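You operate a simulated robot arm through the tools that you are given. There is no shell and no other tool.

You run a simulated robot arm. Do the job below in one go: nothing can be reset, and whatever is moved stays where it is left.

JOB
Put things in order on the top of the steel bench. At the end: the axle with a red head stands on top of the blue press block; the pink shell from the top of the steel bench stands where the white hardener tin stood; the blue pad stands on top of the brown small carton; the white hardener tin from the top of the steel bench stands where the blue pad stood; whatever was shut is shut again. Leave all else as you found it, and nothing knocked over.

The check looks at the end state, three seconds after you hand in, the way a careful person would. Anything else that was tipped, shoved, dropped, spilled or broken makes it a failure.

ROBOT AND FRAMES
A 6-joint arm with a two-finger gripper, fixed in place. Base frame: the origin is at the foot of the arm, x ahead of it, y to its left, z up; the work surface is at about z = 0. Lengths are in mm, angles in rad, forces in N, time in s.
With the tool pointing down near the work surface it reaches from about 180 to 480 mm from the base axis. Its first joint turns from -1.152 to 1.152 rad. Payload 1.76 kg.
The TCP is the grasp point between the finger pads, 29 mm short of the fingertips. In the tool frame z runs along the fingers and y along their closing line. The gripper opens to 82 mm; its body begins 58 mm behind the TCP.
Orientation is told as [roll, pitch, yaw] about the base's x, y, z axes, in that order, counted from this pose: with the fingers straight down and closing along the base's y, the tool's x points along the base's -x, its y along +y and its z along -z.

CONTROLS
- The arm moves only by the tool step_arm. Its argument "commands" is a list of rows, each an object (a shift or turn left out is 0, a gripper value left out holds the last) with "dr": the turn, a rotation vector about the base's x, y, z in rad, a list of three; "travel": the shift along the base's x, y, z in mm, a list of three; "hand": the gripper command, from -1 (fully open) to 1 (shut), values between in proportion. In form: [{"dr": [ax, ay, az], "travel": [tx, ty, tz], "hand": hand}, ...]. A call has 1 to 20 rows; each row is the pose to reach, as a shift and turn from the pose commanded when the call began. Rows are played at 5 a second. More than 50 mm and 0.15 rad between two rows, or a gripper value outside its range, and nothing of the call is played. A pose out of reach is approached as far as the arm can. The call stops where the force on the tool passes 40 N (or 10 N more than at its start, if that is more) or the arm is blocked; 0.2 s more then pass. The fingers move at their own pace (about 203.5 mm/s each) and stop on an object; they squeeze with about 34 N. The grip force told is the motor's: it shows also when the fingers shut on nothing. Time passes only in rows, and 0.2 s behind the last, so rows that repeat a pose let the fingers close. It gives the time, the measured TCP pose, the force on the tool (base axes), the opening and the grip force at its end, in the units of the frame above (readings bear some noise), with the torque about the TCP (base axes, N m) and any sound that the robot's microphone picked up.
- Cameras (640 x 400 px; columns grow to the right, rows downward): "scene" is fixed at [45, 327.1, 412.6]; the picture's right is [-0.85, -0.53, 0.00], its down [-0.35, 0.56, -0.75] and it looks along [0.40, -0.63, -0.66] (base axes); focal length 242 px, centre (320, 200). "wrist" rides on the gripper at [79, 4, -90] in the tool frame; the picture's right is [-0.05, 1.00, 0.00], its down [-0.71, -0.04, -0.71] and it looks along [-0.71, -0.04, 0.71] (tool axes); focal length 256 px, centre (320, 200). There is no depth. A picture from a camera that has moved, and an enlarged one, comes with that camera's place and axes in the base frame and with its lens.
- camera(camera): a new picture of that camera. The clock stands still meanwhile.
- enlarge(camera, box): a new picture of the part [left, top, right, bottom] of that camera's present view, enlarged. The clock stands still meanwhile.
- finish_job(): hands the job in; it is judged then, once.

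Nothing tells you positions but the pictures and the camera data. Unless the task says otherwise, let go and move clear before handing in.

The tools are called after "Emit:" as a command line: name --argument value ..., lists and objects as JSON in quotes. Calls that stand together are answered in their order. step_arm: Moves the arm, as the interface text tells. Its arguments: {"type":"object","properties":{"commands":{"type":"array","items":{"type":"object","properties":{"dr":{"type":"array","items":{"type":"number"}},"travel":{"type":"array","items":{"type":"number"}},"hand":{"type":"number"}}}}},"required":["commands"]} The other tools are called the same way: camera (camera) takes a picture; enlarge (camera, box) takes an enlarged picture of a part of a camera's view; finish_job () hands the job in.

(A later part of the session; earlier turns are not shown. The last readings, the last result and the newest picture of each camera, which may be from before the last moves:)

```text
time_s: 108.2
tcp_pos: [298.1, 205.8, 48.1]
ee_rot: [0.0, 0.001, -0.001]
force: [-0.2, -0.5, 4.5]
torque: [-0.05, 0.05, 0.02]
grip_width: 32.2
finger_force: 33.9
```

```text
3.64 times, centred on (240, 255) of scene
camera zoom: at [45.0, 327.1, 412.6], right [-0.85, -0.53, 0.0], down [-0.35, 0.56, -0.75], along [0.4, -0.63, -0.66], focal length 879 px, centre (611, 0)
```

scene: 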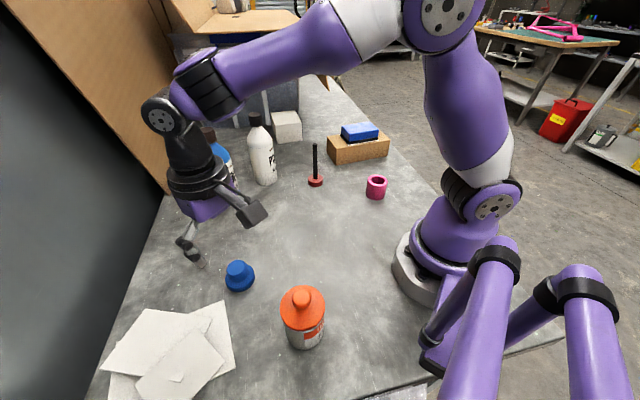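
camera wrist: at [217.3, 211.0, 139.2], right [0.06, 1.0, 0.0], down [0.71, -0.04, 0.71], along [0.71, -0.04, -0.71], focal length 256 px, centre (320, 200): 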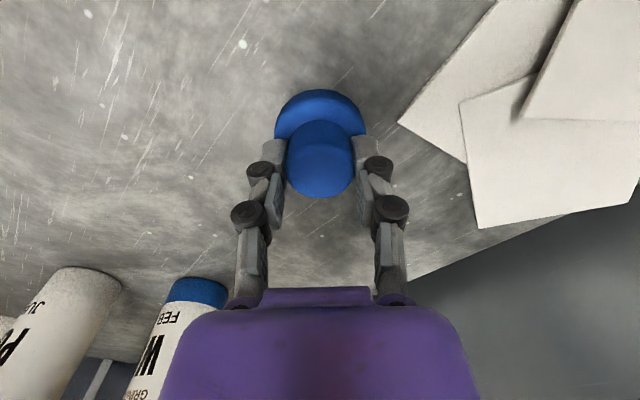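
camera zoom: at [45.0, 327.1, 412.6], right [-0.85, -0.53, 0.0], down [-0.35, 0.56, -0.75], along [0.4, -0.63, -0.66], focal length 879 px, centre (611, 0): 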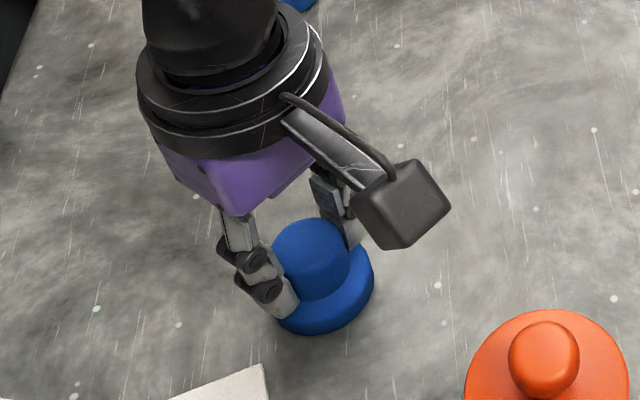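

The round piece is held by its boss (32.2 mm). I'll lift it slightly and take several force readings to weigh it.

Emit:
step_arm --commands '[{"travel": [0, 0, 4], "hand": 1}, {"travel": [0, 0, 12]}, {"travel": [0, 0, 20]}, {"travel": [0, 0, 20]}, {"travel": [0, 0, 20]}]'

Emit:
step_arm --commands '[{"hand": 1}]'

Emit:
step_arm --commands '[{"hand": 1}]'

Emit:
step_arm --commands '[{"hand": 1}]'

Emit:
step_arm --commands '[{"hand": 1}]'

Emit:
camera --camera "wrist"

Emit:
enlarge --camera "scene" --box '[180, 200, 300, 310]'

```text
time_s: 109.4
tcp_pos: [297.2, 205.0, 68.0]
ee_rot: [0.001, 0.002, -0.003]
force: [0.3, 0.0, -0.2]
torque: [0.0, -0.01, 0.0]
grip_width: 32.1
finger_force: 34.1
```

```text
time_s: 109.8
tcp_pos: [297.4, 205.9, 67.7]
ee_rot: [0.001, 0.003, -0.001]
force: [0.4, 0.3, -0.3]
torque: [-0.01, -0.03, -0.02]
grip_width: 31.9
finger_force: 33.8
```

```text
time_s: 110.2
tcp_pos: [297.0, 206.4, 68.4]
ee_rot: [0.001, 0.002, -0.003]
force: [-0.2, -0.6, -1.1]
torque: [0.01, -0.05, 0.0]
grip_width: 32.3
finger_force: 34.4
```

```text
time_s: 110.6
tcp_pos: [297.1, 205.2, 67.7]
ee_rot: [0.001, 0.002, 0.0]
force: [-0.3, 0.2, -0.3]
torque: [-0.01, 0.02, 0.0]
grip_width: 32.3
finger_force: 34.2
```

```text
time_s: 111.0
tcp_pos: [297.9, 205.9, 68.7]
ee_rot: [-0.001, 0.004, -0.001]
force: [-0.2, -0.2, -0.6]
torque: [-0.02, 0.0, 0.05]
grip_width: 32.1
finger_force: 34.5
```

```text
taken
camera wrist: at [216.8, 210.9, 158.4], right [0.06, 1.0, 0.0], down [0.71, -0.04, 0.71], along [0.71, -0.04, -0.71], focal length 256 px, centre (320, 200)
```

wrist: 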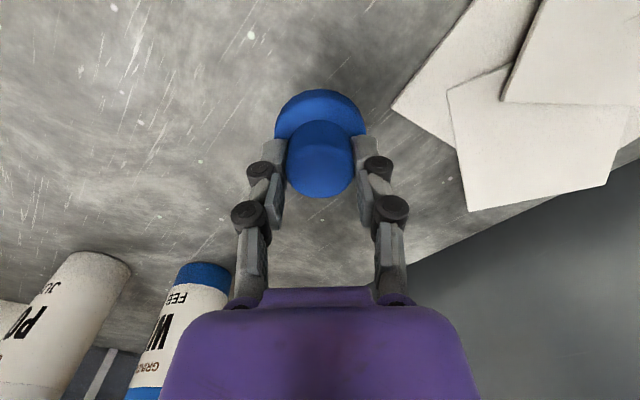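

```text
3.64 times, centred on (240, 255) of scene
camera zoom: at [45.0, 327.1, 412.6], right [-0.85, -0.53, 0.0], down [-0.35, 0.56, -0.75], along [0.4, -0.63, -0.66], focal length 879 px, centre (611, 0)
```

zoom: 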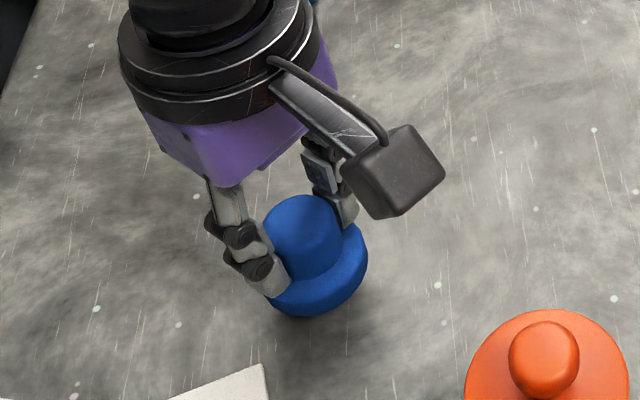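

The round piece weighs only about 50 g, while the rectangular one was about 165 g. That fits a light pad versus a block, so I'll go with the corrected reading. I'll set the round pad aside for now on the shell's former, empty spot.

Emit:
step_arm --commands '[{"travel": [0, 0, 20], "hand": 1}, {"travel": [5, -15, 45]}, {"travel": [14, -42, 50]}, {"travel": [23, -69, 50]}, {"travel": [32, -96, 50]}, {"travel": [41, -123, 50]}, {"travel": [50, -150, 50]}, {"travel": [59, -177, 50]}, {"travel": [66, -198, 50]}, {"travel": [70, -211, 45]}, {"travel": [70, -211, 30]}, {"travel": [70, -211, 10]}, {"travel": [70, -211, -8]}, {"travel": [70, -211, -15]}, {"travel": [70, -211, -15]}]'

Emit:
camera --camera "wrist"

Emit:
enlarge --camera "scene" --box '[190, 90, 390, 230]'

```text
time_s: 114.2
tcp_pos: [365.9, -7.1, 54.1]
ee_rot: [-0.001, 0.003, -0.002]
force: [-0.5, -0.7, -1.2]
torque: [0.01, 0.05, 0.02]
grip_width: 32.1
finger_force: 34.2
```

```text
taken
camera wrist: at [286.3, -1.6, 143.9], right [0.06, 1.0, 0.0], down [0.71, -0.04, 0.71], along [0.71, -0.04, -0.71], focal length 256 px, centre (320, 200)
```

wrist: 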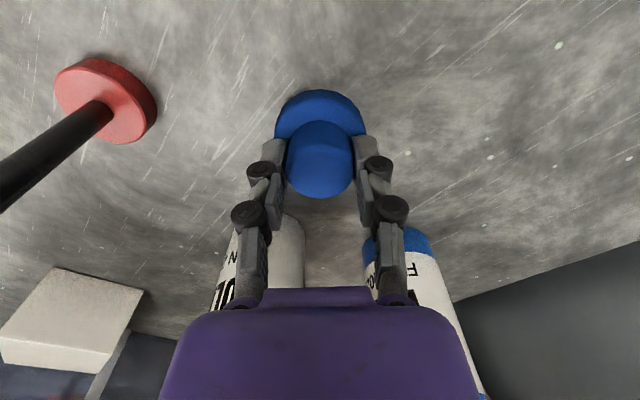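

```text
2.86 times, centred on (290, 160) of scene
camera zoom: at [45.0, 327.1, 412.6], right [-0.85, -0.53, 0.0], down [-0.35, 0.56, -0.75], along [0.4, -0.63, -0.66], focal length 691 px, centre (406, 314)
```

zoom: 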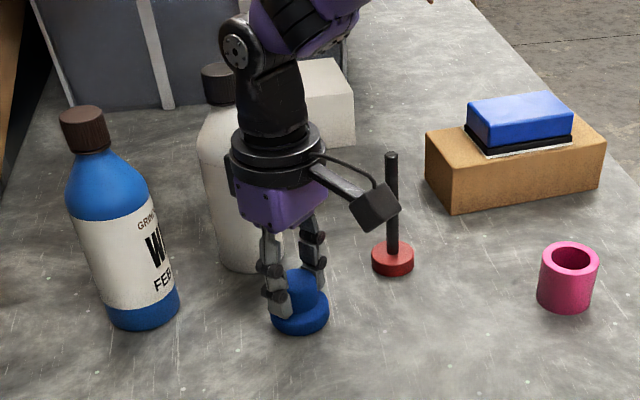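

Emit:
step_arm --commands '[{"travel": [0, 0, -2], "hand": 1}, {"travel": [0, 0, -4]}, {"travel": [0, 0, -4]}]'

Emit:
step_arm --commands '[{"travel": [0, 0, -1], "hand": 1}]'

```text
time_s: 115.0
tcp_pos: [366.9, -6.4, 48.9]
ee_rot: [0.0, 0.0, -0.001]
force: [0.3, 0.9, -0.8]
torque: [-0.04, 0.0, -0.02]
grip_width: 32.1
finger_force: 34.0
```

```text
time_s: 115.4
tcp_pos: [367.1, -4.9, 49.8]
ee_rot: [-0.001, 0.001, -0.002]
force: [-4.0, 0.7, 12.9]
torque: [0.01, 0.25, 0.05]
grip_width: 32.3
finger_force: 33.7
```

The pad touches the bench. I'll release it, rise and look.

Emit:
step_arm --commands '[{"travel": [0, 0, 0.5], "hand": 1}, {"travel": [0, 0, 0.5], "hand": 0.18}, {"travel": [0, 0, 0.5], "hand": 0.1}, {"travel": [0, 0, 0.5], "hand": -0.2}, {"travel": [0, 0, 0.5], "hand": -0.6}, {"travel": [0, 0, 0.5], "hand": -1}, {"travel": [0, 0, 15], "hand": -1}, {"travel": [0, 0, 40], "hand": -1}, {"travel": [0, 0, 80], "hand": -1}, {"travel": [0, 0, 110], "hand": -1}, {"travel": [0, 0, 110], "hand": -1}]'

Emit:
camera --camera "scene"

Emit:
camera --camera "wrist"

```text
time_s: 117.8
tcp_pos: [366.0, -6.3, 160.0]
ee_rot: [-0.001, 0.0, -0.002]
force: [0.5, 1.0, 0.2]
torque: [0.02, -0.02, 0.0]
grip_width: 81.8
finger_force: 0.1
```

```text
taken
```

scene: 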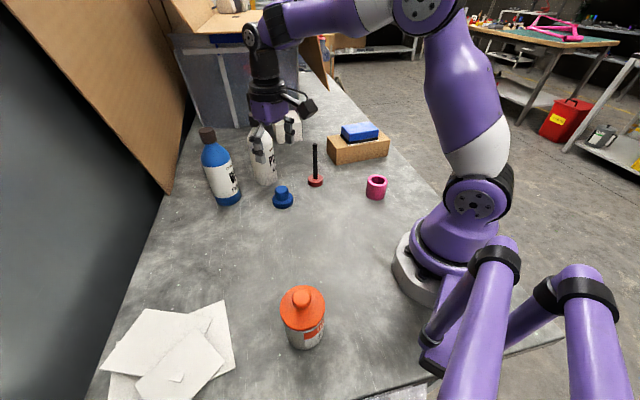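

```text
taken
camera wrist: at [285.9, -0.8, 250.0], right [0.06, 1.0, 0.0], down [0.71, -0.04, 0.71], along [0.7, -0.04, -0.71], focal length 256 px, centre (320, 200)
```

wrist: 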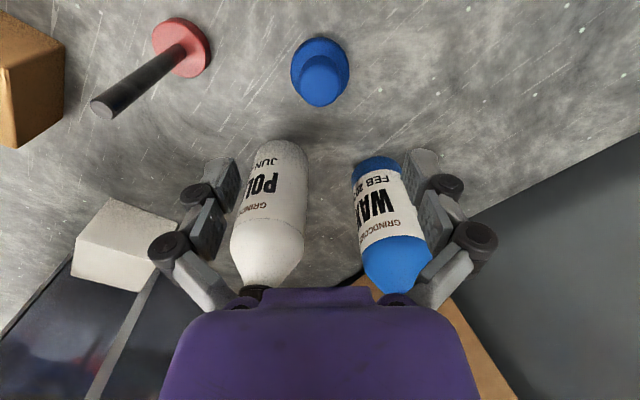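

The round pad stands aside at about (366,-5). Next is the tin: I'll come to it with the gripper tilted towards the middle of the bench, as before but mirrored. First I'll go beside it and turn.

Emit:
step_arm --commands '[{"travel": [-20, 19, 5], "dr": [0, 0, -0.098], "hand": -1}, {"travel": [-41, 39, 5], "dr": [0, 0, -0.196]}, {"travel": [-62, 58, 5], "dr": [0, 0, -0.294]}, {"travel": [-83, 78, 5], "dr": [0, 0, -0.392]}, {"travel": [-104, 97, 0], "dr": [0, 0, -0.49]}, {"travel": [-125, 117, 0], "dr": [0, 0, -0.588]}, {"travel": [-146, 136, -5], "dr": [0, 0, -0.686]}, {"travel": [-166, 156, -10], "dr": [0, 0, -0.785]}, {"travel": [-166, 156, -10], "dr": [0, 0, -0.785]}]'

Emit:
step_arm --commands '[{"dr": [0.09, 0.09, 0], "hand": -1}, {"dr": [0.18, 0.18, 0]}, {"dr": [0.27, 0.27, 0]}, {"dr": [0.36, 0.36, 0]}, {"dr": [0.45, 0.45, 0]}, {"dr": [0.54, 0.54, 0]}, {"dr": [0.617, 0.617, 0]}, {"dr": [0.617, 0.617, 0]}, {"dr": [0.617, 0.617, 0]}]'

Emit:
camera --camera "wrist"

Emit:
camera --camera "scene"

```text
time_s: 119.8
tcp_pos: [200.9, 150.2, 149.6]
ee_rot: [0.001, 0.003, -0.788]
force: [0.0, -0.6, 0.0]
torque: [0.02, 0.03, 0.0]
grip_width: 82.1
finger_force: 0.0
```

```text
time_s: 121.8
tcp_pos: [197.8, 151.1, 144.1]
ee_rot: [0.0, 0.871, -0.786]
force: [0.5, -0.2, -0.1]
torque: [0.02, 0.0, -0.03]
grip_width: 82.1
finger_force: 0.0
out of reach, approached as far as the arm can: row 7, 8, 9
```

```text
taken
camera wrist: at [211.1, 142.6, 262.2], right [0.73, 0.68, -0.04], down [0.68, -0.73, -0.09], along [-0.09, 0.04, -1.0], focal length 256 px, centre (320, 200)
```

wrist: 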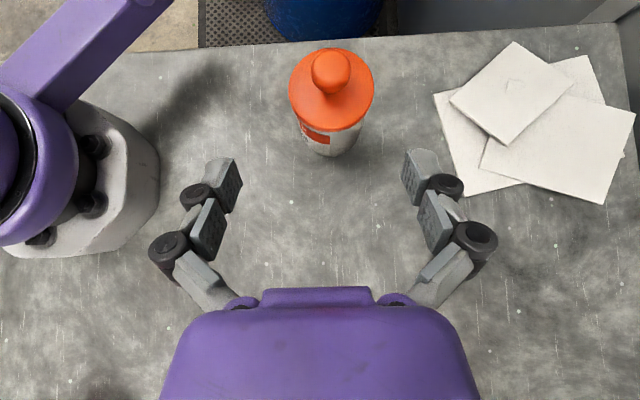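

```text
taken
```

scene: 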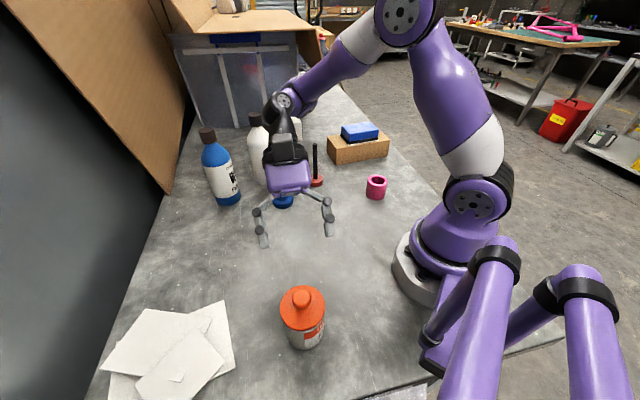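

The tilted pose works here. I'll move over the tin at this height and check the alignment.

Emit:
step_arm --commands '[{"travel": [-9, 12, 2], "hand": -1}, {"travel": [-18, 24, 4]}, {"travel": [-28, 36, 4]}, {"travel": [-37, 48, 4]}, {"travel": [-46.2, 58.6, 4]}, {"travel": [-46.2, 58.6, 4]}, {"travel": [-46.2, 58.6, 4]}]'

Emit:
camera --camera "wrist"

Emit:
camera --camera "scene"

```text
time_s: 123.4
tcp_pos: [152.0, 208.2, 145.7]
ee_rot: [-0.001, 0.875, -0.787]
force: [-0.2, 0.4, 0.3]
torque: [-0.03, 0.03, 0.02]
grip_width: 82.0
finger_force: 0.1
```

```text
taken
camera wrist: at [166.5, 201.6, 265.5], right [0.73, 0.68, -0.04], down [0.68, -0.73, -0.09], along [-0.09, 0.04, -1.0], focal length 256 px, centre (320, 200)
```

wrist: 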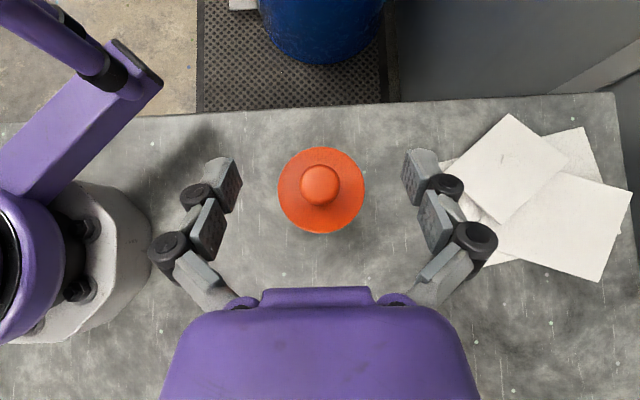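

```text
taken
```

scene: 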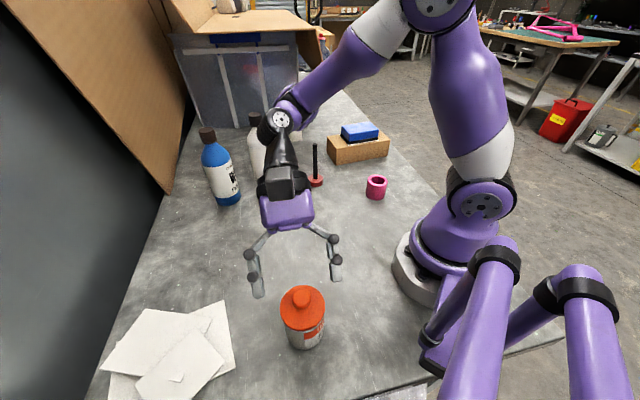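

Emit:
step_arm --commands '[{"travel": [-1.4, -0.7, -12], "hand": -1}, {"travel": [-1.4, -0.7, -26]}, {"travel": [-1.4, -0.7, -40]}, {"travel": [-1.4, -0.7, -54]}, {"travel": [-1.4, -0.7, -68]}, {"travel": [-1.4, -0.7, -78]}, {"travel": [-1.4, -0.7, -78]}]'

Emit:
camera --camera "wrist"

Emit:
enlarge --camera "scene" --box '[220, 180, 390, 370]'

```text
time_s: 125.0
tcp_pos: [148.6, 210.6, 68.7]
ee_rot: [-0.002, 0.875, -0.788]
force: [-1.3, -0.3, 0.5]
torque: [0.0, 0.0, 0.0]
grip_width: 81.8
finger_force: 0.2
```

```text
taken
camera wrist: at [163.9, 202.0, 187.9], right [0.73, 0.68, -0.04], down [0.68, -0.73, -0.09], along [-0.09, 0.04, -1.0], focal length 256 px, centre (320, 200)
```

wrist: 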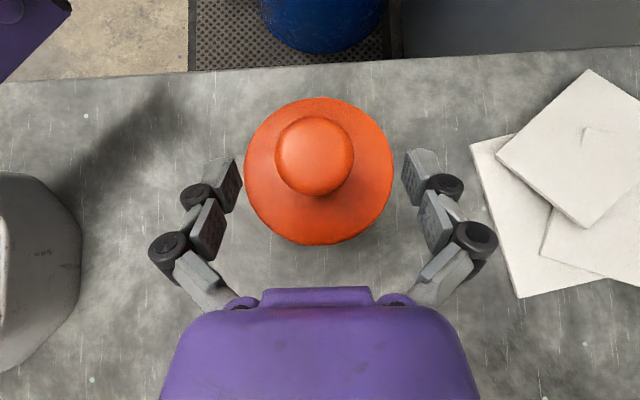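

```text
2.11 times, centred on (305, 275) of scene
camera zoom: at [45.0, 327.1, 412.6], right [-0.85, -0.53, 0.0], down [-0.35, 0.56, -0.75], along [0.4, -0.63, -0.66], focal length 509 px, centre (352, 42)
```

zoom: 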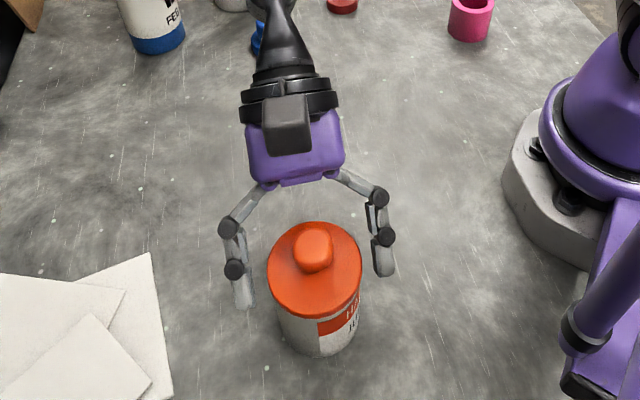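

Emit:
step_arm --commands '[{"travel": [0, 0, -7], "hand": -1}, {"travel": [0, 0, -14]}, {"travel": [0, 0, -21]}, {"travel": [0, 0, -21]}]'

Emit:
step_arm --commands '[{"hand": -0.8}, {"hand": -0.65}, {"hand": -0.55}, {"hand": -0.45}, {"hand": -0.3}, {"hand": 0.2}, {"hand": 1}, {"hand": 1}]'

Emit:
camera --camera "wrist"

Emit:
enlarge --camera "scene" --box '[250, 230, 370, 360]'

```text
time_s: 126.0
tcp_pos: [149.2, 209.7, 48.3]
ee_rot: [-0.002, 0.873, -0.786]
force: [0.1, 0.0, 0.0]
torque: [0.0, -0.04, 0.02]
grip_width: 82.0
finger_force: 0.1
```

```text
time_s: 127.8
tcp_pos: [150.2, 209.7, 48.2]
ee_rot: [0.001, 0.874, -0.787]
force: [2.5, -2.6, 8.7]
torque: [-0.08, -0.06, 0.02]
grip_width: 58.2
finger_force: 34.0
```

```text
taken
camera wrist: at [164.2, 201.4, 166.7], right [0.73, 0.68, -0.04], down [0.68, -0.73, -0.09], along [-0.09, 0.04, -1.0], focal length 256 px, centre (320, 200)
```

wrist: 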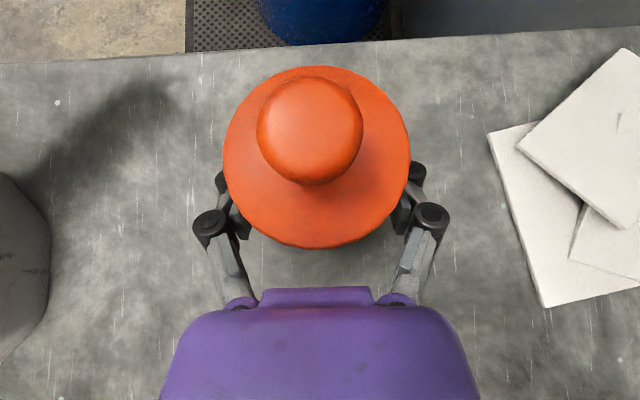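

```text
3.08 times, centred on (310, 295) of scene
camera zoom: at [45.0, 327.1, 412.6], right [-0.85, -0.53, 0.0], down [-0.35, 0.56, -0.75], along [0.4, -0.63, -0.66], focal length 744 px, centre (351, -92)
```

zoom: 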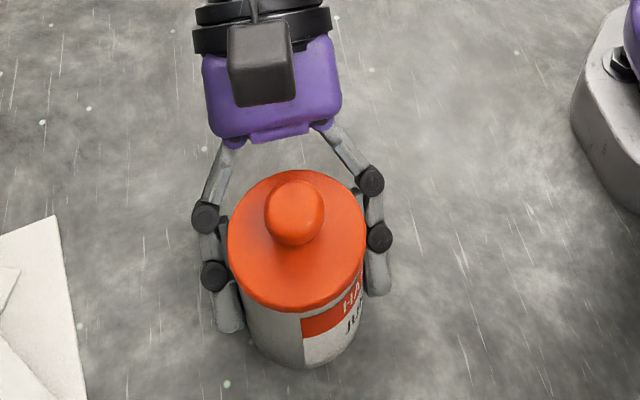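

The tin's body is gripped again (58.2 mm). I'll lift it, move it across to the round pad's original place and check.

Emit:
step_arm --commands '[{"travel": [0, 0, 3], "hand": 1}, {"travel": [0, 0, 10]}, {"travel": [0, 0, 22]}, {"travel": [0, 0, 35]}, {"travel": [15, -1, 42]}, {"travel": [36, -2, 42]}, {"travel": [58, -3, 42]}, {"travel": [80, -4, 42]}, {"travel": [102, -5, 42]}, {"travel": [124, -6.5, 42]}, {"travel": [140, -7.5, 42]}, {"travel": [149.8, -8, 42]}, {"travel": [149.8, -8, 42]}, {"travel": [149.8, -8, 42]}]'

Emit:
camera --camera "wrist"

Emit:
camera --camera "scene"

```text
time_s: 130.8
tcp_pos: [263.0, 202.3, 72.4]
ee_rot: [-0.002, 0.872, -0.786]
force: [-0.1, 0.6, -2.1]
torque: [-0.03, -0.01, 0.06]
grip_width: 58.2
finger_force: 34.0
out of reach, approached as far as the arm can: row 10, 11, 12, 13, 14
```

```text
taken
camera wrist: at [276.6, 193.6, 192.2], right [0.73, 0.68, -0.04], down [0.68, -0.73, -0.09], along [-0.09, 0.04, -1.0], focal length 256 px, centre (320, 200)
```

wrist: 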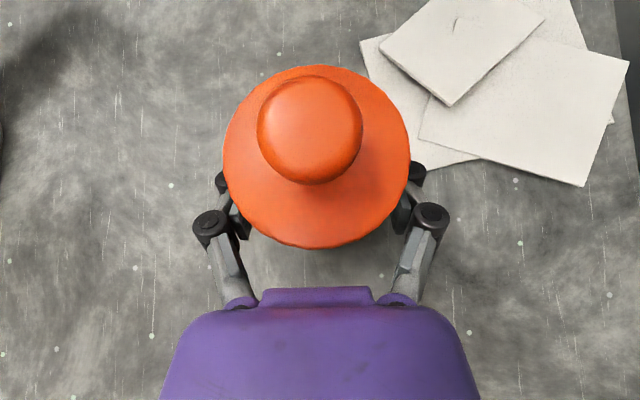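

```text
taken
```

scene: 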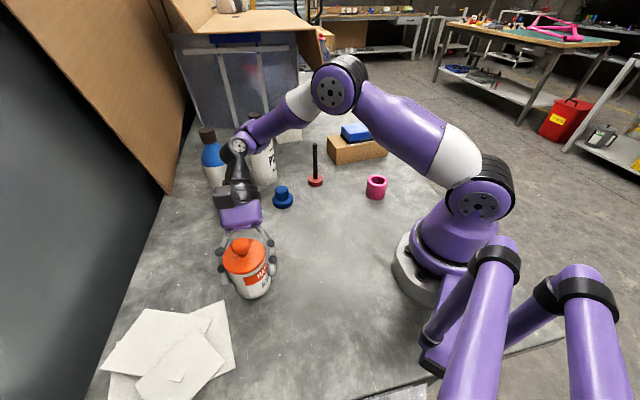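

The tin is held safely, but this orientation can't reach far enough. I'll rotate the gripper about the vertical while holding the tin here, so the wrist stays closer to the base, and then continue.

Emit:
step_arm --commands '[{"travel": [-2, 0, 5], "dr": [0, 0, -0.1], "hand": 1}, {"travel": [-4, 0, 8], "dr": [0, 0, -0.2]}, {"travel": [-4, 0, 8], "dr": [0, 0, -0.3]}, {"travel": [-4, 0, 8], "dr": [0, 0, -0.4]}, {"travel": [-4, 0, 8], "dr": [0, 0, -0.5]}, {"travel": [-4, 0, 8], "dr": [0, 0, -0.6]}, {"travel": [-4, 0, 8], "dr": [0, 0, -0.7]}, {"travel": [-4, 0, 8], "dr": [0, 0, -0.785]}, {"travel": [-4, 0, 8], "dr": [0, 0, -0.785]}]'

Emit:
camera --camera "scene"

```text
time_s: 132.8
tcp_pos: [257.6, 202.0, 81.6]
ee_rot: [-0.003, 0.873, -1.573]
force: [-1.0, 0.7, -2.8]
torque: [-0.03, -0.02, 0.01]
grip_width: 58.4
finger_force: 34.3
```

```text
taken
```

scene: 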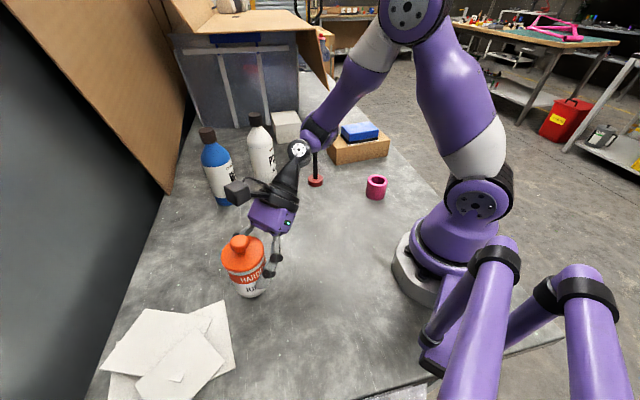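

Rotated fine. Now I'll continue in x to the target place.

Emit:
step_arm --commands '[{"travel": [8, 0, 0], "hand": 1}, {"travel": [16, 0, 0]}, {"travel": [24, 0, 0]}, {"travel": [32, 0, 0]}, {"travel": [38.4, 0.5, 0]}, {"travel": [38.4, 0.5, 0]}, {"travel": [38.4, 0.5, 0]}]'

Emit:
camera --camera "wrist"

Emit:
camera --camera "scene"

```text
time_s: 134.4
tcp_pos: [296.7, 201.5, 80.6]
ee_rot: [-0.001, 0.873, -1.574]
force: [-0.2, 0.0, -1.8]
torque: [0.01, 0.02, -0.01]
grip_width: 58.5
finger_force: 34.4
```

```text
taken
camera wrist: at [299.7, 185.2, 200.6], right [1.0, -0.03, -0.04], down [-0.04, -1.0, -0.09], along [-0.04, 0.09, -1.0], focal length 256 px, centre (320, 200)
```

wrist: 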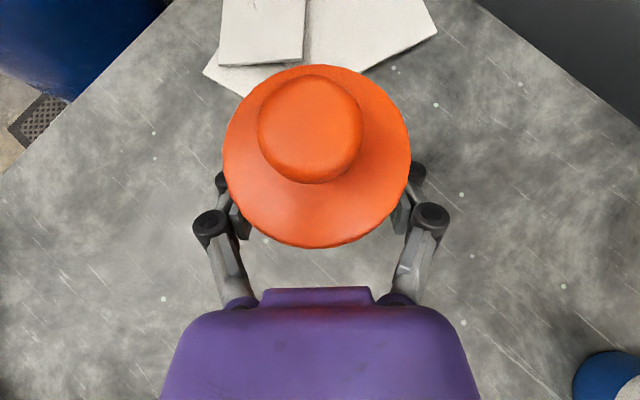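

```text
taken
```

scene: 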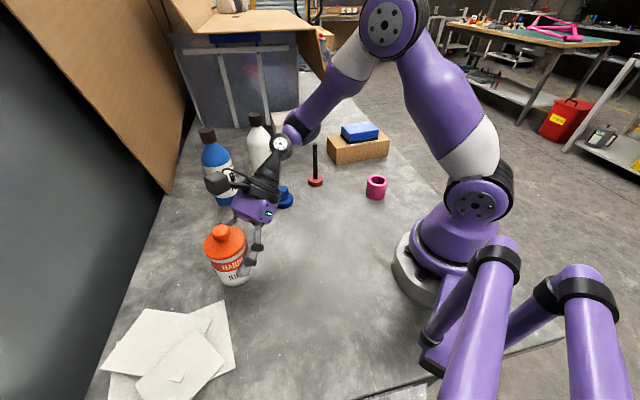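

The tin is within a millimetre of the target. I'll lower it.

Emit:
step_arm --commands '[{"travel": [0.2, -0.5, -8], "hand": 1}, {"travel": [0.2, -0.5, -16]}, {"travel": [0.2, -0.5, -24]}, {"travel": [0.2, -0.5, -29]}, {"travel": [0.2, -0.5, -29]}, {"travel": [0.2, -0.5, -29]}]'

Emit:
camera --camera "wrist"

Emit:
enlarge --camera "scene" --box '[170, 180, 300, 310]'

```text
time_s: 135.8
tcp_pos: [297.0, 201.4, 53.9]
ee_rot: [0.0, 0.872, -1.572]
force: [0.4, -1.2, -2.0]
torque: [-0.06, -0.01, 0.01]
grip_width: 58.5
finger_force: 34.0
```

```text
taken
camera wrist: at [300.0, 185.0, 171.4], right [1.0, -0.03, -0.04], down [-0.04, -1.0, -0.09], along [-0.04, 0.09, -1.0], focal length 256 px, centre (320, 200)
```

wrist: 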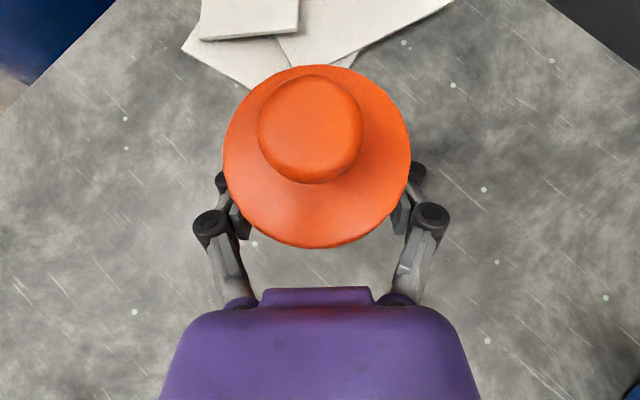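

```text
3.08 times, centred on (235, 245) of scene
camera zoom: at [45.0, 327.1, 412.6], right [-0.85, -0.53, 0.0], down [-0.35, 0.56, -0.75], along [0.4, -0.63, -0.66], focal length 744 px, centre (582, 62)
```

zoom: 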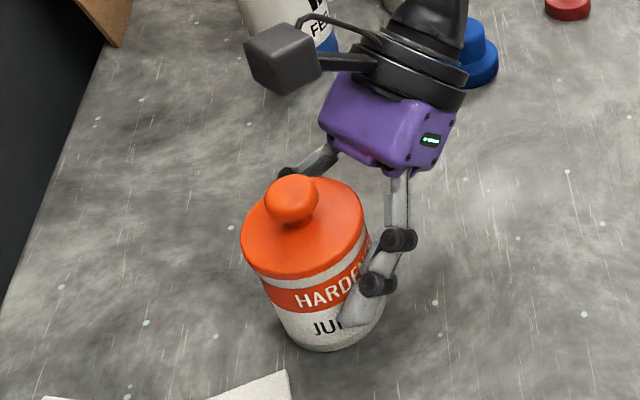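

Emit:
step_arm --commands '[{"travel": [0, 0, -2], "hand": 1}, {"travel": [0, 0, -3.5]}, {"travel": [0, 0, -3.5]}]'

Emit:
step_arm --commands '[{"travel": [0, 0, -1], "hand": 1}]'

```text
time_s: 136.6
tcp_pos: [296.1, 199.4, 48.8]
ee_rot: [-0.003, 0.873, -1.572]
force: [-0.8, 0.5, -2.6]
torque: [0.02, -0.05, -0.02]
grip_width: 58.4
finger_force: 34.2
```

```text
time_s: 137.0
tcp_pos: [296.9, 201.0, 48.4]
ee_rot: [-0.002, 0.874, -1.572]
force: [0.4, 0.2, -2.4]
torque: [0.0, -0.02, 0.03]
grip_width: 58.4
finger_force: 34.1
```

Emit:
step_arm --commands '[{"travel": [0, 0, -0.8], "hand": 1}]'

Emit:
step_arm --commands '[{"travel": [0, 0, -0.6], "hand": 1}]'

```text
time_s: 137.4
tcp_pos: [296.9, 200.7, 48.0]
ee_rot: [-0.002, 0.875, -1.573]
force: [-0.5, 0.1, -0.4]
torque: [-0.04, -0.03, 0.0]
grip_width: 58.4
finger_force: 33.9
```

```text
time_s: 137.8
tcp_pos: [296.3, 199.6, 48.4]
ee_rot: [-0.001, 0.876, -1.571]
force: [-1.5, -1.7, 11.1]
torque: [-0.42, 0.05, -0.02]
grip_width: 58.4
finger_force: 33.8
```

The tin is on the bench. I'll release it slowly and then rise straight up.

Emit:
step_arm --commands '[{"travel": [0, 0, 0], "hand": -0.45}, {"travel": [0, 0, 0], "hand": -0.5}, {"travel": [0, 0, 0], "hand": -0.6}, {"travel": [0, 0, 0], "hand": -0.8}, {"travel": [0, 0, 0], "hand": -1}, {"travel": [0, 0, 0], "hand": -1}]'

Emit:
camera --camera "wrist"

Emit:
enlarge --camera "scene" --box '[170, 180, 300, 310]'

```text
time_s: 139.2
tcp_pos: [297.4, 201.6, 47.6]
ee_rot: [-0.002, 0.872, -1.572]
force: [-0.8, -1.3, -0.3]
torque: [0.0, -0.02, 0.04]
grip_width: 82.1
finger_force: 0.1
```

```text
taken
camera wrist: at [299.3, 184.0, 165.9], right [1.0, -0.03, -0.04], down [-0.04, -1.0, -0.09], along [-0.04, 0.09, -1.0], focal length 256 px, centre (320, 200)
```

wrist: 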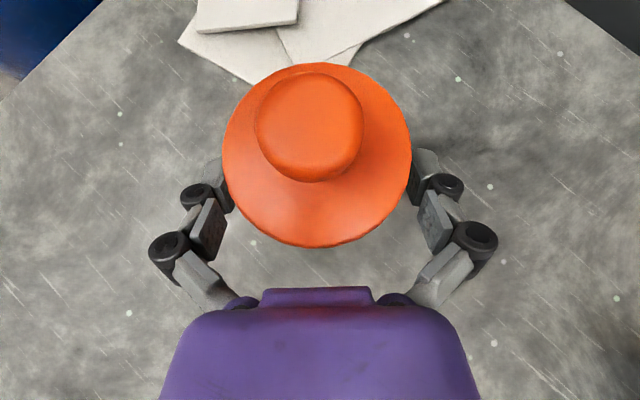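

```text
3.08 times, centred on (235, 245) of scene
camera zoom: at [45.0, 327.1, 412.6], right [-0.85, -0.53, 0.0], down [-0.35, 0.56, -0.75], along [0.4, -0.63, -0.66], focal length 744 px, centre (582, 62)
```

zoom: 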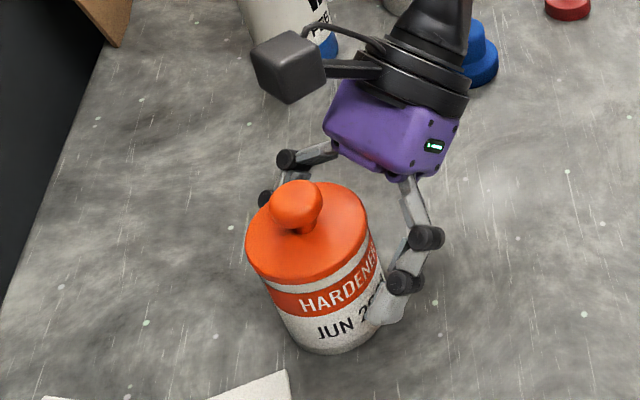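

The tin stands at the round pad's old place with its lid on. I'll rise, back off towards the middle and straighten the tool.

Emit:
step_arm --commands '[{"travel": [0, 0, 10], "hand": -1}, {"travel": [0, 0, 25]}, {"travel": [0, 0, 45]}, {"travel": [0, 0, 70]}, {"travel": [0, 0, 95]}, {"travel": [0, -15, 100]}, {"travel": [-5, -40, 100]}, {"travel": [-10, -70, 100]}, {"travel": [-15, -100, 100]}, {"travel": [-15, -100, 100]}]'

Emit:
step_arm --commands '[{"dr": [-0.13, 0, 0], "hand": -1}, {"dr": [-0.26, 0, 0]}, {"dr": [-0.39, 0, 0]}, {"dr": [-0.52, 0, 0]}, {"dr": [-0.65, 0, 0]}, {"dr": [-0.78, 0, 0]}, {"dr": [-0.873, 0, 0]}, {"dr": [-0.873, 0, 0]}, {"dr": [-0.873, 0, 0]}, {"dr": [-0.873, 0, 0]}]'

Emit:
camera --camera "scene"

```text
time_s: 141.4
tcp_pos: [281.3, 101.1, 145.5]
ee_rot: [-0.002, 0.873, -1.572]
force: [-0.9, -0.2, -0.1]
torque: [0.0, 0.0, -0.03]
grip_width: 82.0
finger_force: 0.0
```

```text
time_s: 143.6
tcp_pos: [279.7, 100.8, 147.0]
ee_rot: [0.0, -0.002, -1.571]
force: [0.5, 0.1, -0.6]
torque: [0.01, -0.03, -0.01]
grip_width: 81.9
finger_force: 0.0
```

```text
taken
```

scene: 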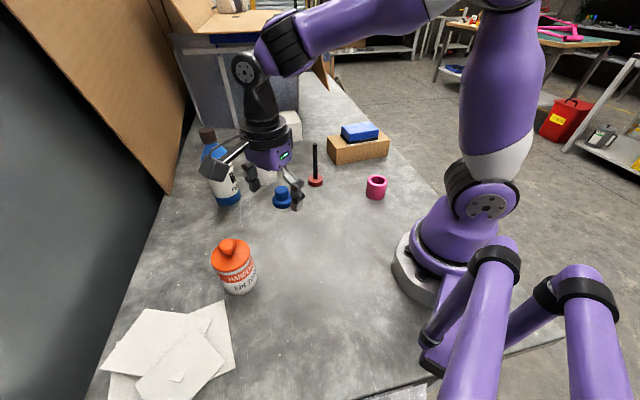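

All standing. Now I'll fetch the rectangular press block from the carton to put it back where it was at the start.

Emit:
step_arm --commands '[{"travel": [0, 0, 25], "dr": [0, 0, -0.05], "hand": -1}, {"travel": [2, -20, 35], "dr": [0, 0, -0.1]}, {"travel": [4, -55, 35], "dr": [0, 0, -0.15]}, {"travel": [6, -90, 35], "dr": [0, 0, -0.2]}, {"travel": [8, -125, 35], "dr": [0, 0, -0.25]}, {"travel": [10, -160, 35], "dr": [0, 0, -0.3]}, {"travel": [12, -195, 35], "dr": [0, 0, -0.35]}, {"travel": [14, -230, 35], "dr": [0, 0, -0.4]}, {"travel": [16, -265, 33], "dr": [0, 0, -0.45]}, {"travel": [18, -300, 31], "dr": [0, 0, -0.5]}, {"travel": [20, -335, 29], "dr": [0, 0, -0.55]}, {"travel": [23, -370, 27], "dr": [0, 0, -0.6]}, {"travel": [26, -400, 25], "dr": [0, 0, -0.65]}, {"travel": [27.5, -422, 22], "dr": [0, 0, -0.679]}, {"travel": [27.5, -422, 22], "dr": [0, 0, -0.679]}, {"travel": [27.5, -422, 22], "dr": [0, 0, -0.679]}]'

Emit:
camera --camera "wrist"

Emit:
camera --camera "scene"

```text
time_s: 147.0
tcp_pos: [308.8, -320.3, 169.6]
ee_rot: [0.001, -0.001, -2.251]
force: [-0.4, 0.2, -0.1]
torque: [0.02, -0.02, -0.01]
grip_width: 81.8
finger_force: 0.0
```

```text
taken
camera wrist: at [361.0, -261.3, 258.9], right [0.74, -0.67, 0.0], down [-0.47, -0.53, 0.71], along [-0.47, -0.52, -0.71], focal length 256 px, centre (320, 200)
```

wrist: 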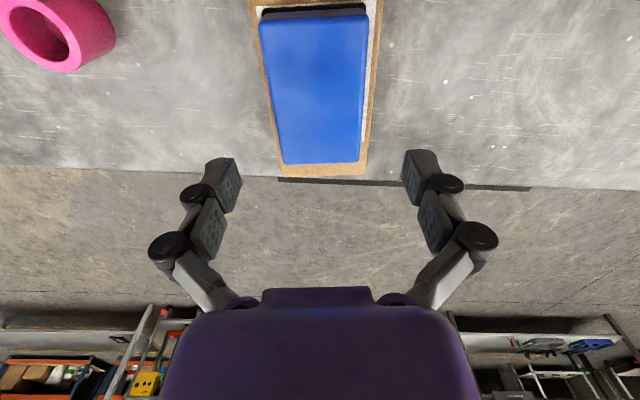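

```text
taken
```

scene: 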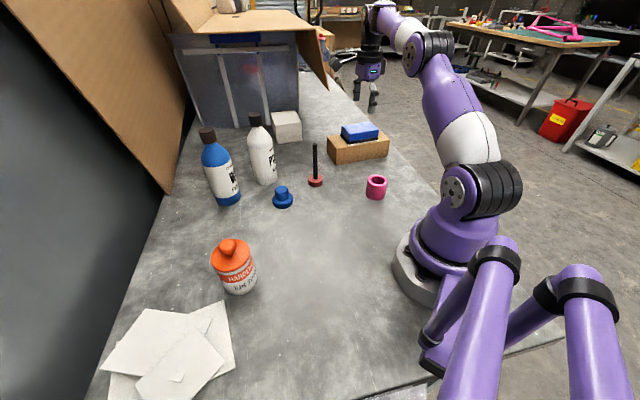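

The block sits squarely under the gripper, aligned within about half a millimetre. I'll go down and grip it as before.

Emit:
step_arm --commands '[{"travel": [0, 0, -20], "hand": -1}, {"travel": [0, 0, -40]}, {"travel": [0, 0, -58]}, {"travel": [0, 0, -70]}, {"travel": [0, 0, -75.5]}, {"travel": [0, 0, -75.5]}, {"travel": [0, 0, -75.5]}]'

Emit:
camera --camera "wrist"

Emit:
enlarge --camera "scene" --box '[310, 90, 410, 190]'

```text
time_s: 148.6
tcp_pos: [310.4, -322.2, 93.1]
ee_rot: [0.001, 0.0, -2.251]
force: [0.8, -0.1, 0.5]
torque: [0.0, 0.01, 0.04]
grip_width: 82.0
finger_force: 0.1
```

```text
taken
camera wrist: at [361.2, -261.3, 183.2], right [0.74, -0.67, 0.0], down [-0.47, -0.53, 0.71], along [-0.47, -0.52, -0.71], focal length 256 px, centre (320, 200)
```

wrist: 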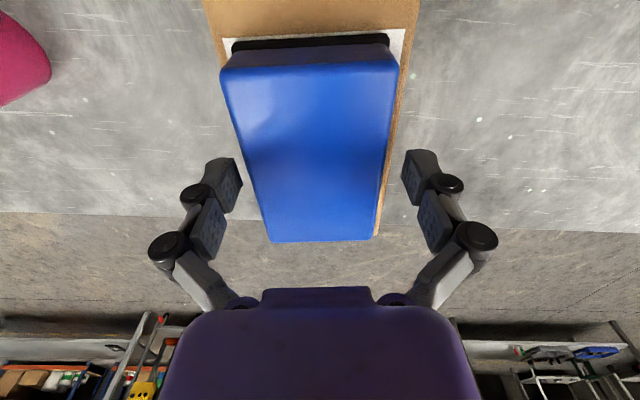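

```text
4.00 times, centred on (360, 140) of scene
camera zoom: at [45.0, 327.1, 412.6], right [-0.85, -0.53, 0.0], down [-0.35, 0.56, -0.75], along [0.4, -0.63, -0.66], focal length 967 px, centre (160, 440)
```

zoom: 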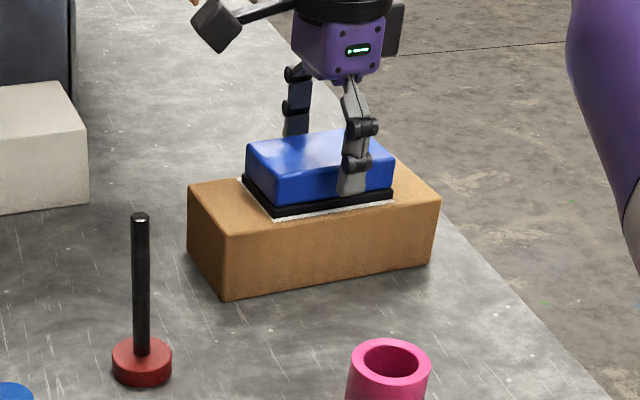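

Emit:
step_arm --commands '[{"travel": [-0.6, 0.5, 0.5], "hand": -1}, {"travel": [-0.6, 0.5, 0.5], "hand": -0.8}, {"travel": [-0.6, 0.5, 0.5], "hand": -0.65}, {"travel": [-0.6, 0.5, 0.5], "hand": -0.55}, {"travel": [-0.6, 0.5, 0.5], "hand": -0.45}, {"travel": [-0.6, 0.5, 0.5], "hand": 0}, {"travel": [-0.6, 0.5, 0.5], "hand": 1}, {"travel": [-0.6, 0.5, 0.5], "hand": 1}]'

Emit:
step_arm --commands '[{"travel": [0, 0, 4], "hand": 1}, {"travel": [0, 0, 15]}, {"travel": [0, 0, 30]}, {"travel": [0, 0, 30]}]'

Emit:
camera --camera "wrist"

Emit:
enlarge --camera "scene" --box '[310, 80, 410, 190]'

```text
time_s: 150.4
tcp_pos: [308.1, -320.3, 94.9]
ee_rot: [0.0, 0.0, -2.252]
force: [-1.8, 2.1, 6.1]
torque: [0.16, 0.07, -0.02]
grip_width: 61.3
finger_force: 33.3
```

```text
time_s: 151.4
tcp_pos: [309.3, -320.4, 123.8]
ee_rot: [0.001, 0.001, -2.251]
force: [-0.4, 0.4, -1.2]
torque: [-0.01, 0.03, 0.01]
grip_width: 61.5
finger_force: 33.7
```

```text
taken
camera wrist: at [360.8, -260.2, 214.5], right [0.74, -0.67, 0.0], down [-0.47, -0.53, 0.71], along [-0.47, -0.52, -0.71], focal length 256 px, centre (320, 200)
```

wrist: 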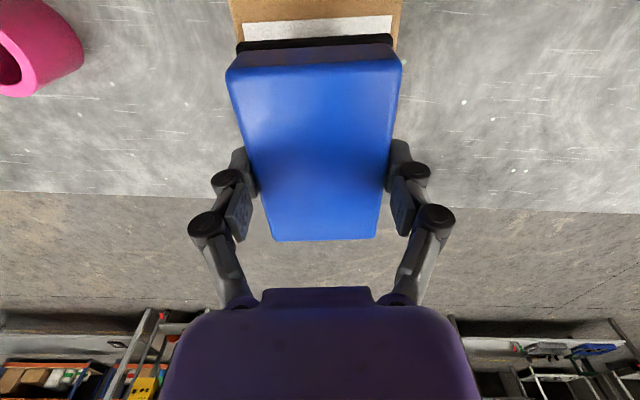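

```text
3.64 times, centred on (360, 135) of scene
camera zoom: at [45.0, 327.1, 412.6], right [-0.85, -0.53, 0.0], down [-0.35, 0.56, -0.75], along [0.4, -0.63, -0.66], focal length 879 px, centre (174, 436)
```

zoom: 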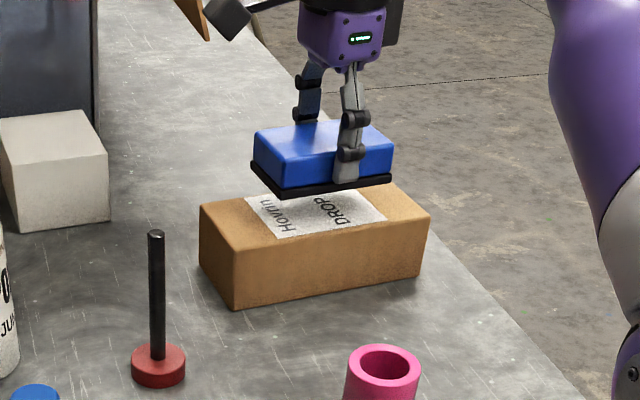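

The block is held with the same relative grip as at first, and the carton hasn't moved. I'll carry the block back along the earlier route to its original place.

Emit:
step_arm --commands '[{"travel": [0, 0, 20], "dr": [0, 0, 0], "hand": 1}, {"travel": [-5, 15, 40], "dr": [0, 0, 0.087]}, {"travel": [-13, 42, 58], "dr": [0, 0, 0.174]}, {"travel": [-23, 74, 72], "dr": [0, 0, 0.261]}, {"travel": [-33.2, 107, 76], "dr": [0, 0, 0.347]}, {"travel": [-43.4, 140, 76], "dr": [0, 0, 0.434]}, {"travel": [-53.5, 173, 76], "dr": [0, 0, 0.521]}, {"travel": [-63.7, 206, 76], "dr": [0, 0, 0.608]}, {"travel": [-73.9, 239, 76], "dr": [0, 0, 0.695]}, {"travel": [-84.1, 271.9, 76], "dr": [0, 0, 0.782]}, {"travel": [-94.3, 304.9, 76], "dr": [0, 0, 0.869]}, {"travel": [-104.4, 337.9, 76], "dr": [0, 0, 0.956]}, {"travel": [-114.6, 370.9, 76], "dr": [0, 0, 1.043]}, {"travel": [-124.8, 403.9, 76], "dr": [0, 0, 1.13]}, {"travel": [-135, 436.9, 70], "dr": [0, 0, 1.216]}, {"travel": [-145.1, 469.9, 60], "dr": [0, 0, 1.303]}, {"travel": [-155.3, 502.9, 40], "dr": [0, 0, 1.39]}, {"travel": [-165.5, 535.9, 20], "dr": [0, 0, 1.477]}, {"travel": [-165.5, 535.9, 20], "dr": [0, 0, 1.477]}, {"travel": [-165.5, 535.9, 20], "dr": [0, 0, 1.477]}]'

Emit:
camera --camera "wrist"

Emit:
camera --camera "scene"

```text
time_s: 155.6
tcp_pos: [143.4, 215.7, 145.2]
ee_rot: [0.0, 0.0, -0.773]
force: [0.5, 0.0, -1.3]
torque: [0.01, 0.01, 0.03]
grip_width: 61.4
finger_force: 33.7
```

```text
taken
camera wrist: at [88.3, 274.1, 234.9], right [0.74, 0.68, 0.0], down [0.48, -0.52, 0.71], along [0.48, -0.52, -0.71], focal length 256 px, centre (320, 200)
```

wrist: 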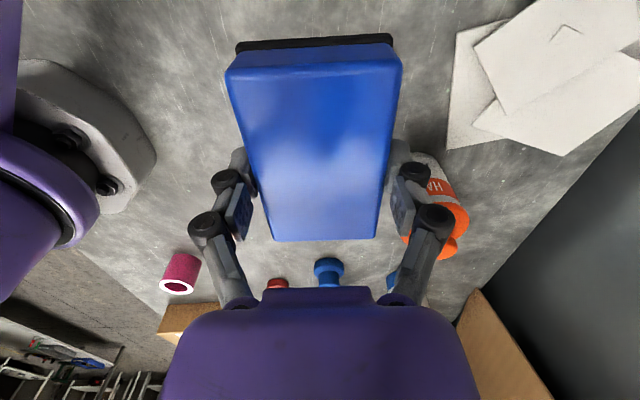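

```text
taken
```

scene: 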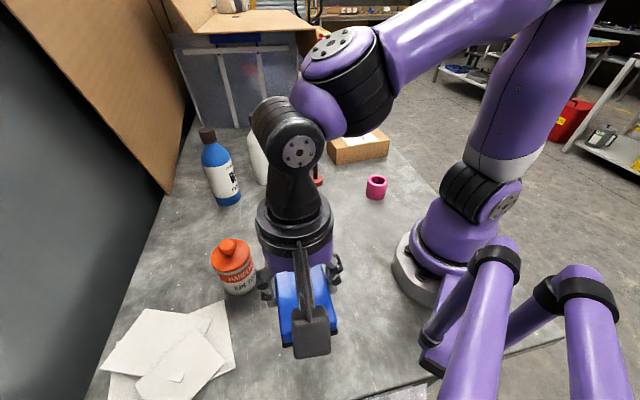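

Emit:
step_arm --commands '[{"travel": [-0.2, 1.5, -20], "hand": 1}, {"travel": [-0.2, 1.5, -40]}, {"travel": [-0.2, 1.5, -60]}, {"travel": [-0.2, 1.5, -80]}, {"travel": [-0.2, 1.5, -96]}, {"travel": [-0.2, 1.5, -104]}, {"travel": [-0.2, 1.5, -104]}, {"travel": [-0.2, 1.5, -104]}]'

Emit:
camera --camera "wrist"

```text
time_s: 157.4
tcp_pos: [141.6, 216.6, 40.0]
ee_rot: [0.0, 0.0, -0.774]
force: [0.0, 0.0, -1.5]
torque: [0.0, -0.02, 0.01]
grip_width: 61.6
finger_force: 33.4
```

```text
taken
camera wrist: at [87.3, 276.1, 131.3], right [0.74, 0.68, 0.0], down [0.48, -0.52, 0.71], along [0.48, -0.52, -0.71], focal length 256 px, centre (320, 200)
```

wrist: 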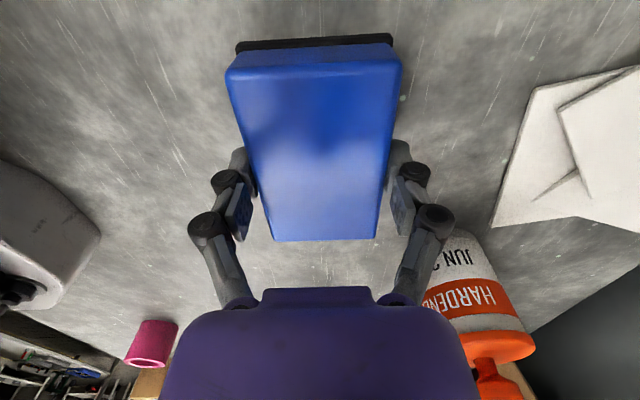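

Emit:
step_arm --commands '[{"travel": [0.8, -0.5, -3], "hand": 1}, {"travel": [0.8, -0.5, -6]}, {"travel": [0.8, -0.5, -6]}, {"travel": [0.8, -0.5, -6]}]'

Emit:
step_arm --commands '[{"travel": [0, 0, -1], "hand": 1}]'

```text
time_s: 158.4
tcp_pos: [143.5, 216.7, 34.2]
ee_rot: [0.001, 0.001, -0.774]
force: [0.0, -0.6, -1.6]
torque: [-0.03, 0.01, 0.02]
grip_width: 61.1
finger_force: 33.8
```

```text
time_s: 158.8
tcp_pos: [143.7, 215.8, 33.3]
ee_rot: [-0.001, 0.002, -0.775]
force: [-6.0, -4.3, 20.9]
torque: [-0.19, 0.12, -0.03]
grip_width: 61.7
finger_force: 34.1
```

Emit:
camera --camera "wrist"

Emit:
step_arm --commands '[{"travel": [0, 0, 0.7], "hand": 1}, {"travel": [0, 0, 0.7], "hand": -0.52}, {"travel": [0, 0, 0.7], "hand": -0.65}, {"travel": [0, 0, 0.7], "hand": -0.8}, {"travel": [0, 0, 0.7], "hand": -1}, {"travel": [0, 0, 0.7], "hand": -1}, {"travel": [0, 0, 12], "hand": -1}, {"travel": [0, 0, 35], "hand": -1}, {"travel": [0, 0, 70], "hand": -1}, {"travel": [0, 0, 110], "hand": -1}, {"travel": [0, 0, 117], "hand": -1}, {"travel": [0, 0, 117], "hand": -1}]'

Emit:
camera --camera "wrist"

Emit:
camera --camera "scene"

```text
taken
camera wrist: at [88.4, 275.6, 123.5], right [0.74, 0.68, 0.0], down [0.48, -0.52, 0.71], along [0.48, -0.52, -0.71], focal length 256 px, centre (320, 200)
```

wrist: 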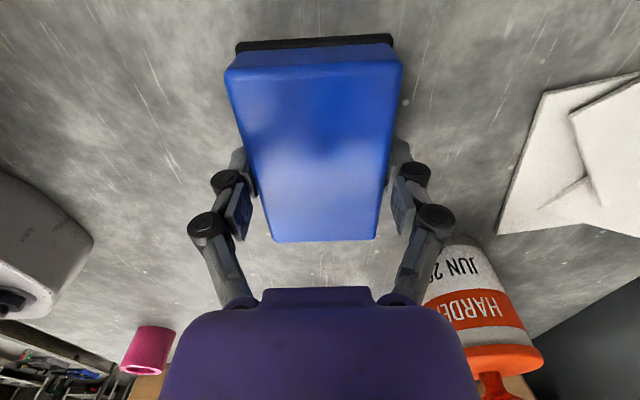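

```text
time_s: 161.4
tcp_pos: [144.3, 216.4, 149.7]
ee_rot: [0.0, 0.001, -0.772]
force: [-0.3, 0.5, -0.7]
torque: [0.01, 0.0, 0.01]
grip_width: 82.0
finger_force: 0.1
```

```text
taken
camera wrist: at [88.9, 275.3, 240.4], right [0.74, 0.68, 0.0], down [0.48, -0.52, 0.71], along [0.48, -0.52, -0.71], focal length 256 px, centre (320, 200)
```

wrist: 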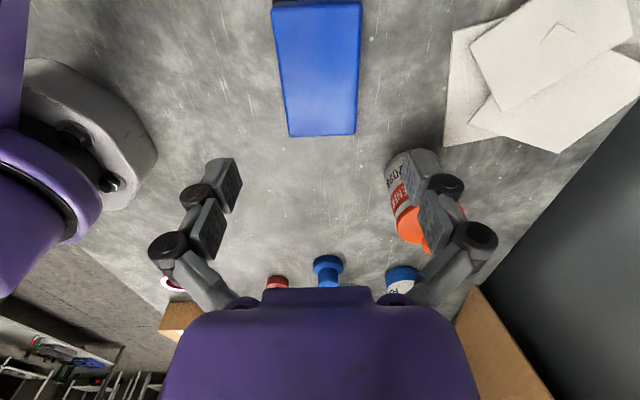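

```text
taken
```

scene: 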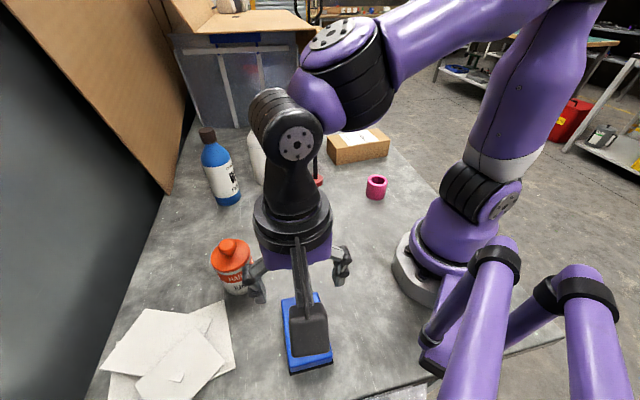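

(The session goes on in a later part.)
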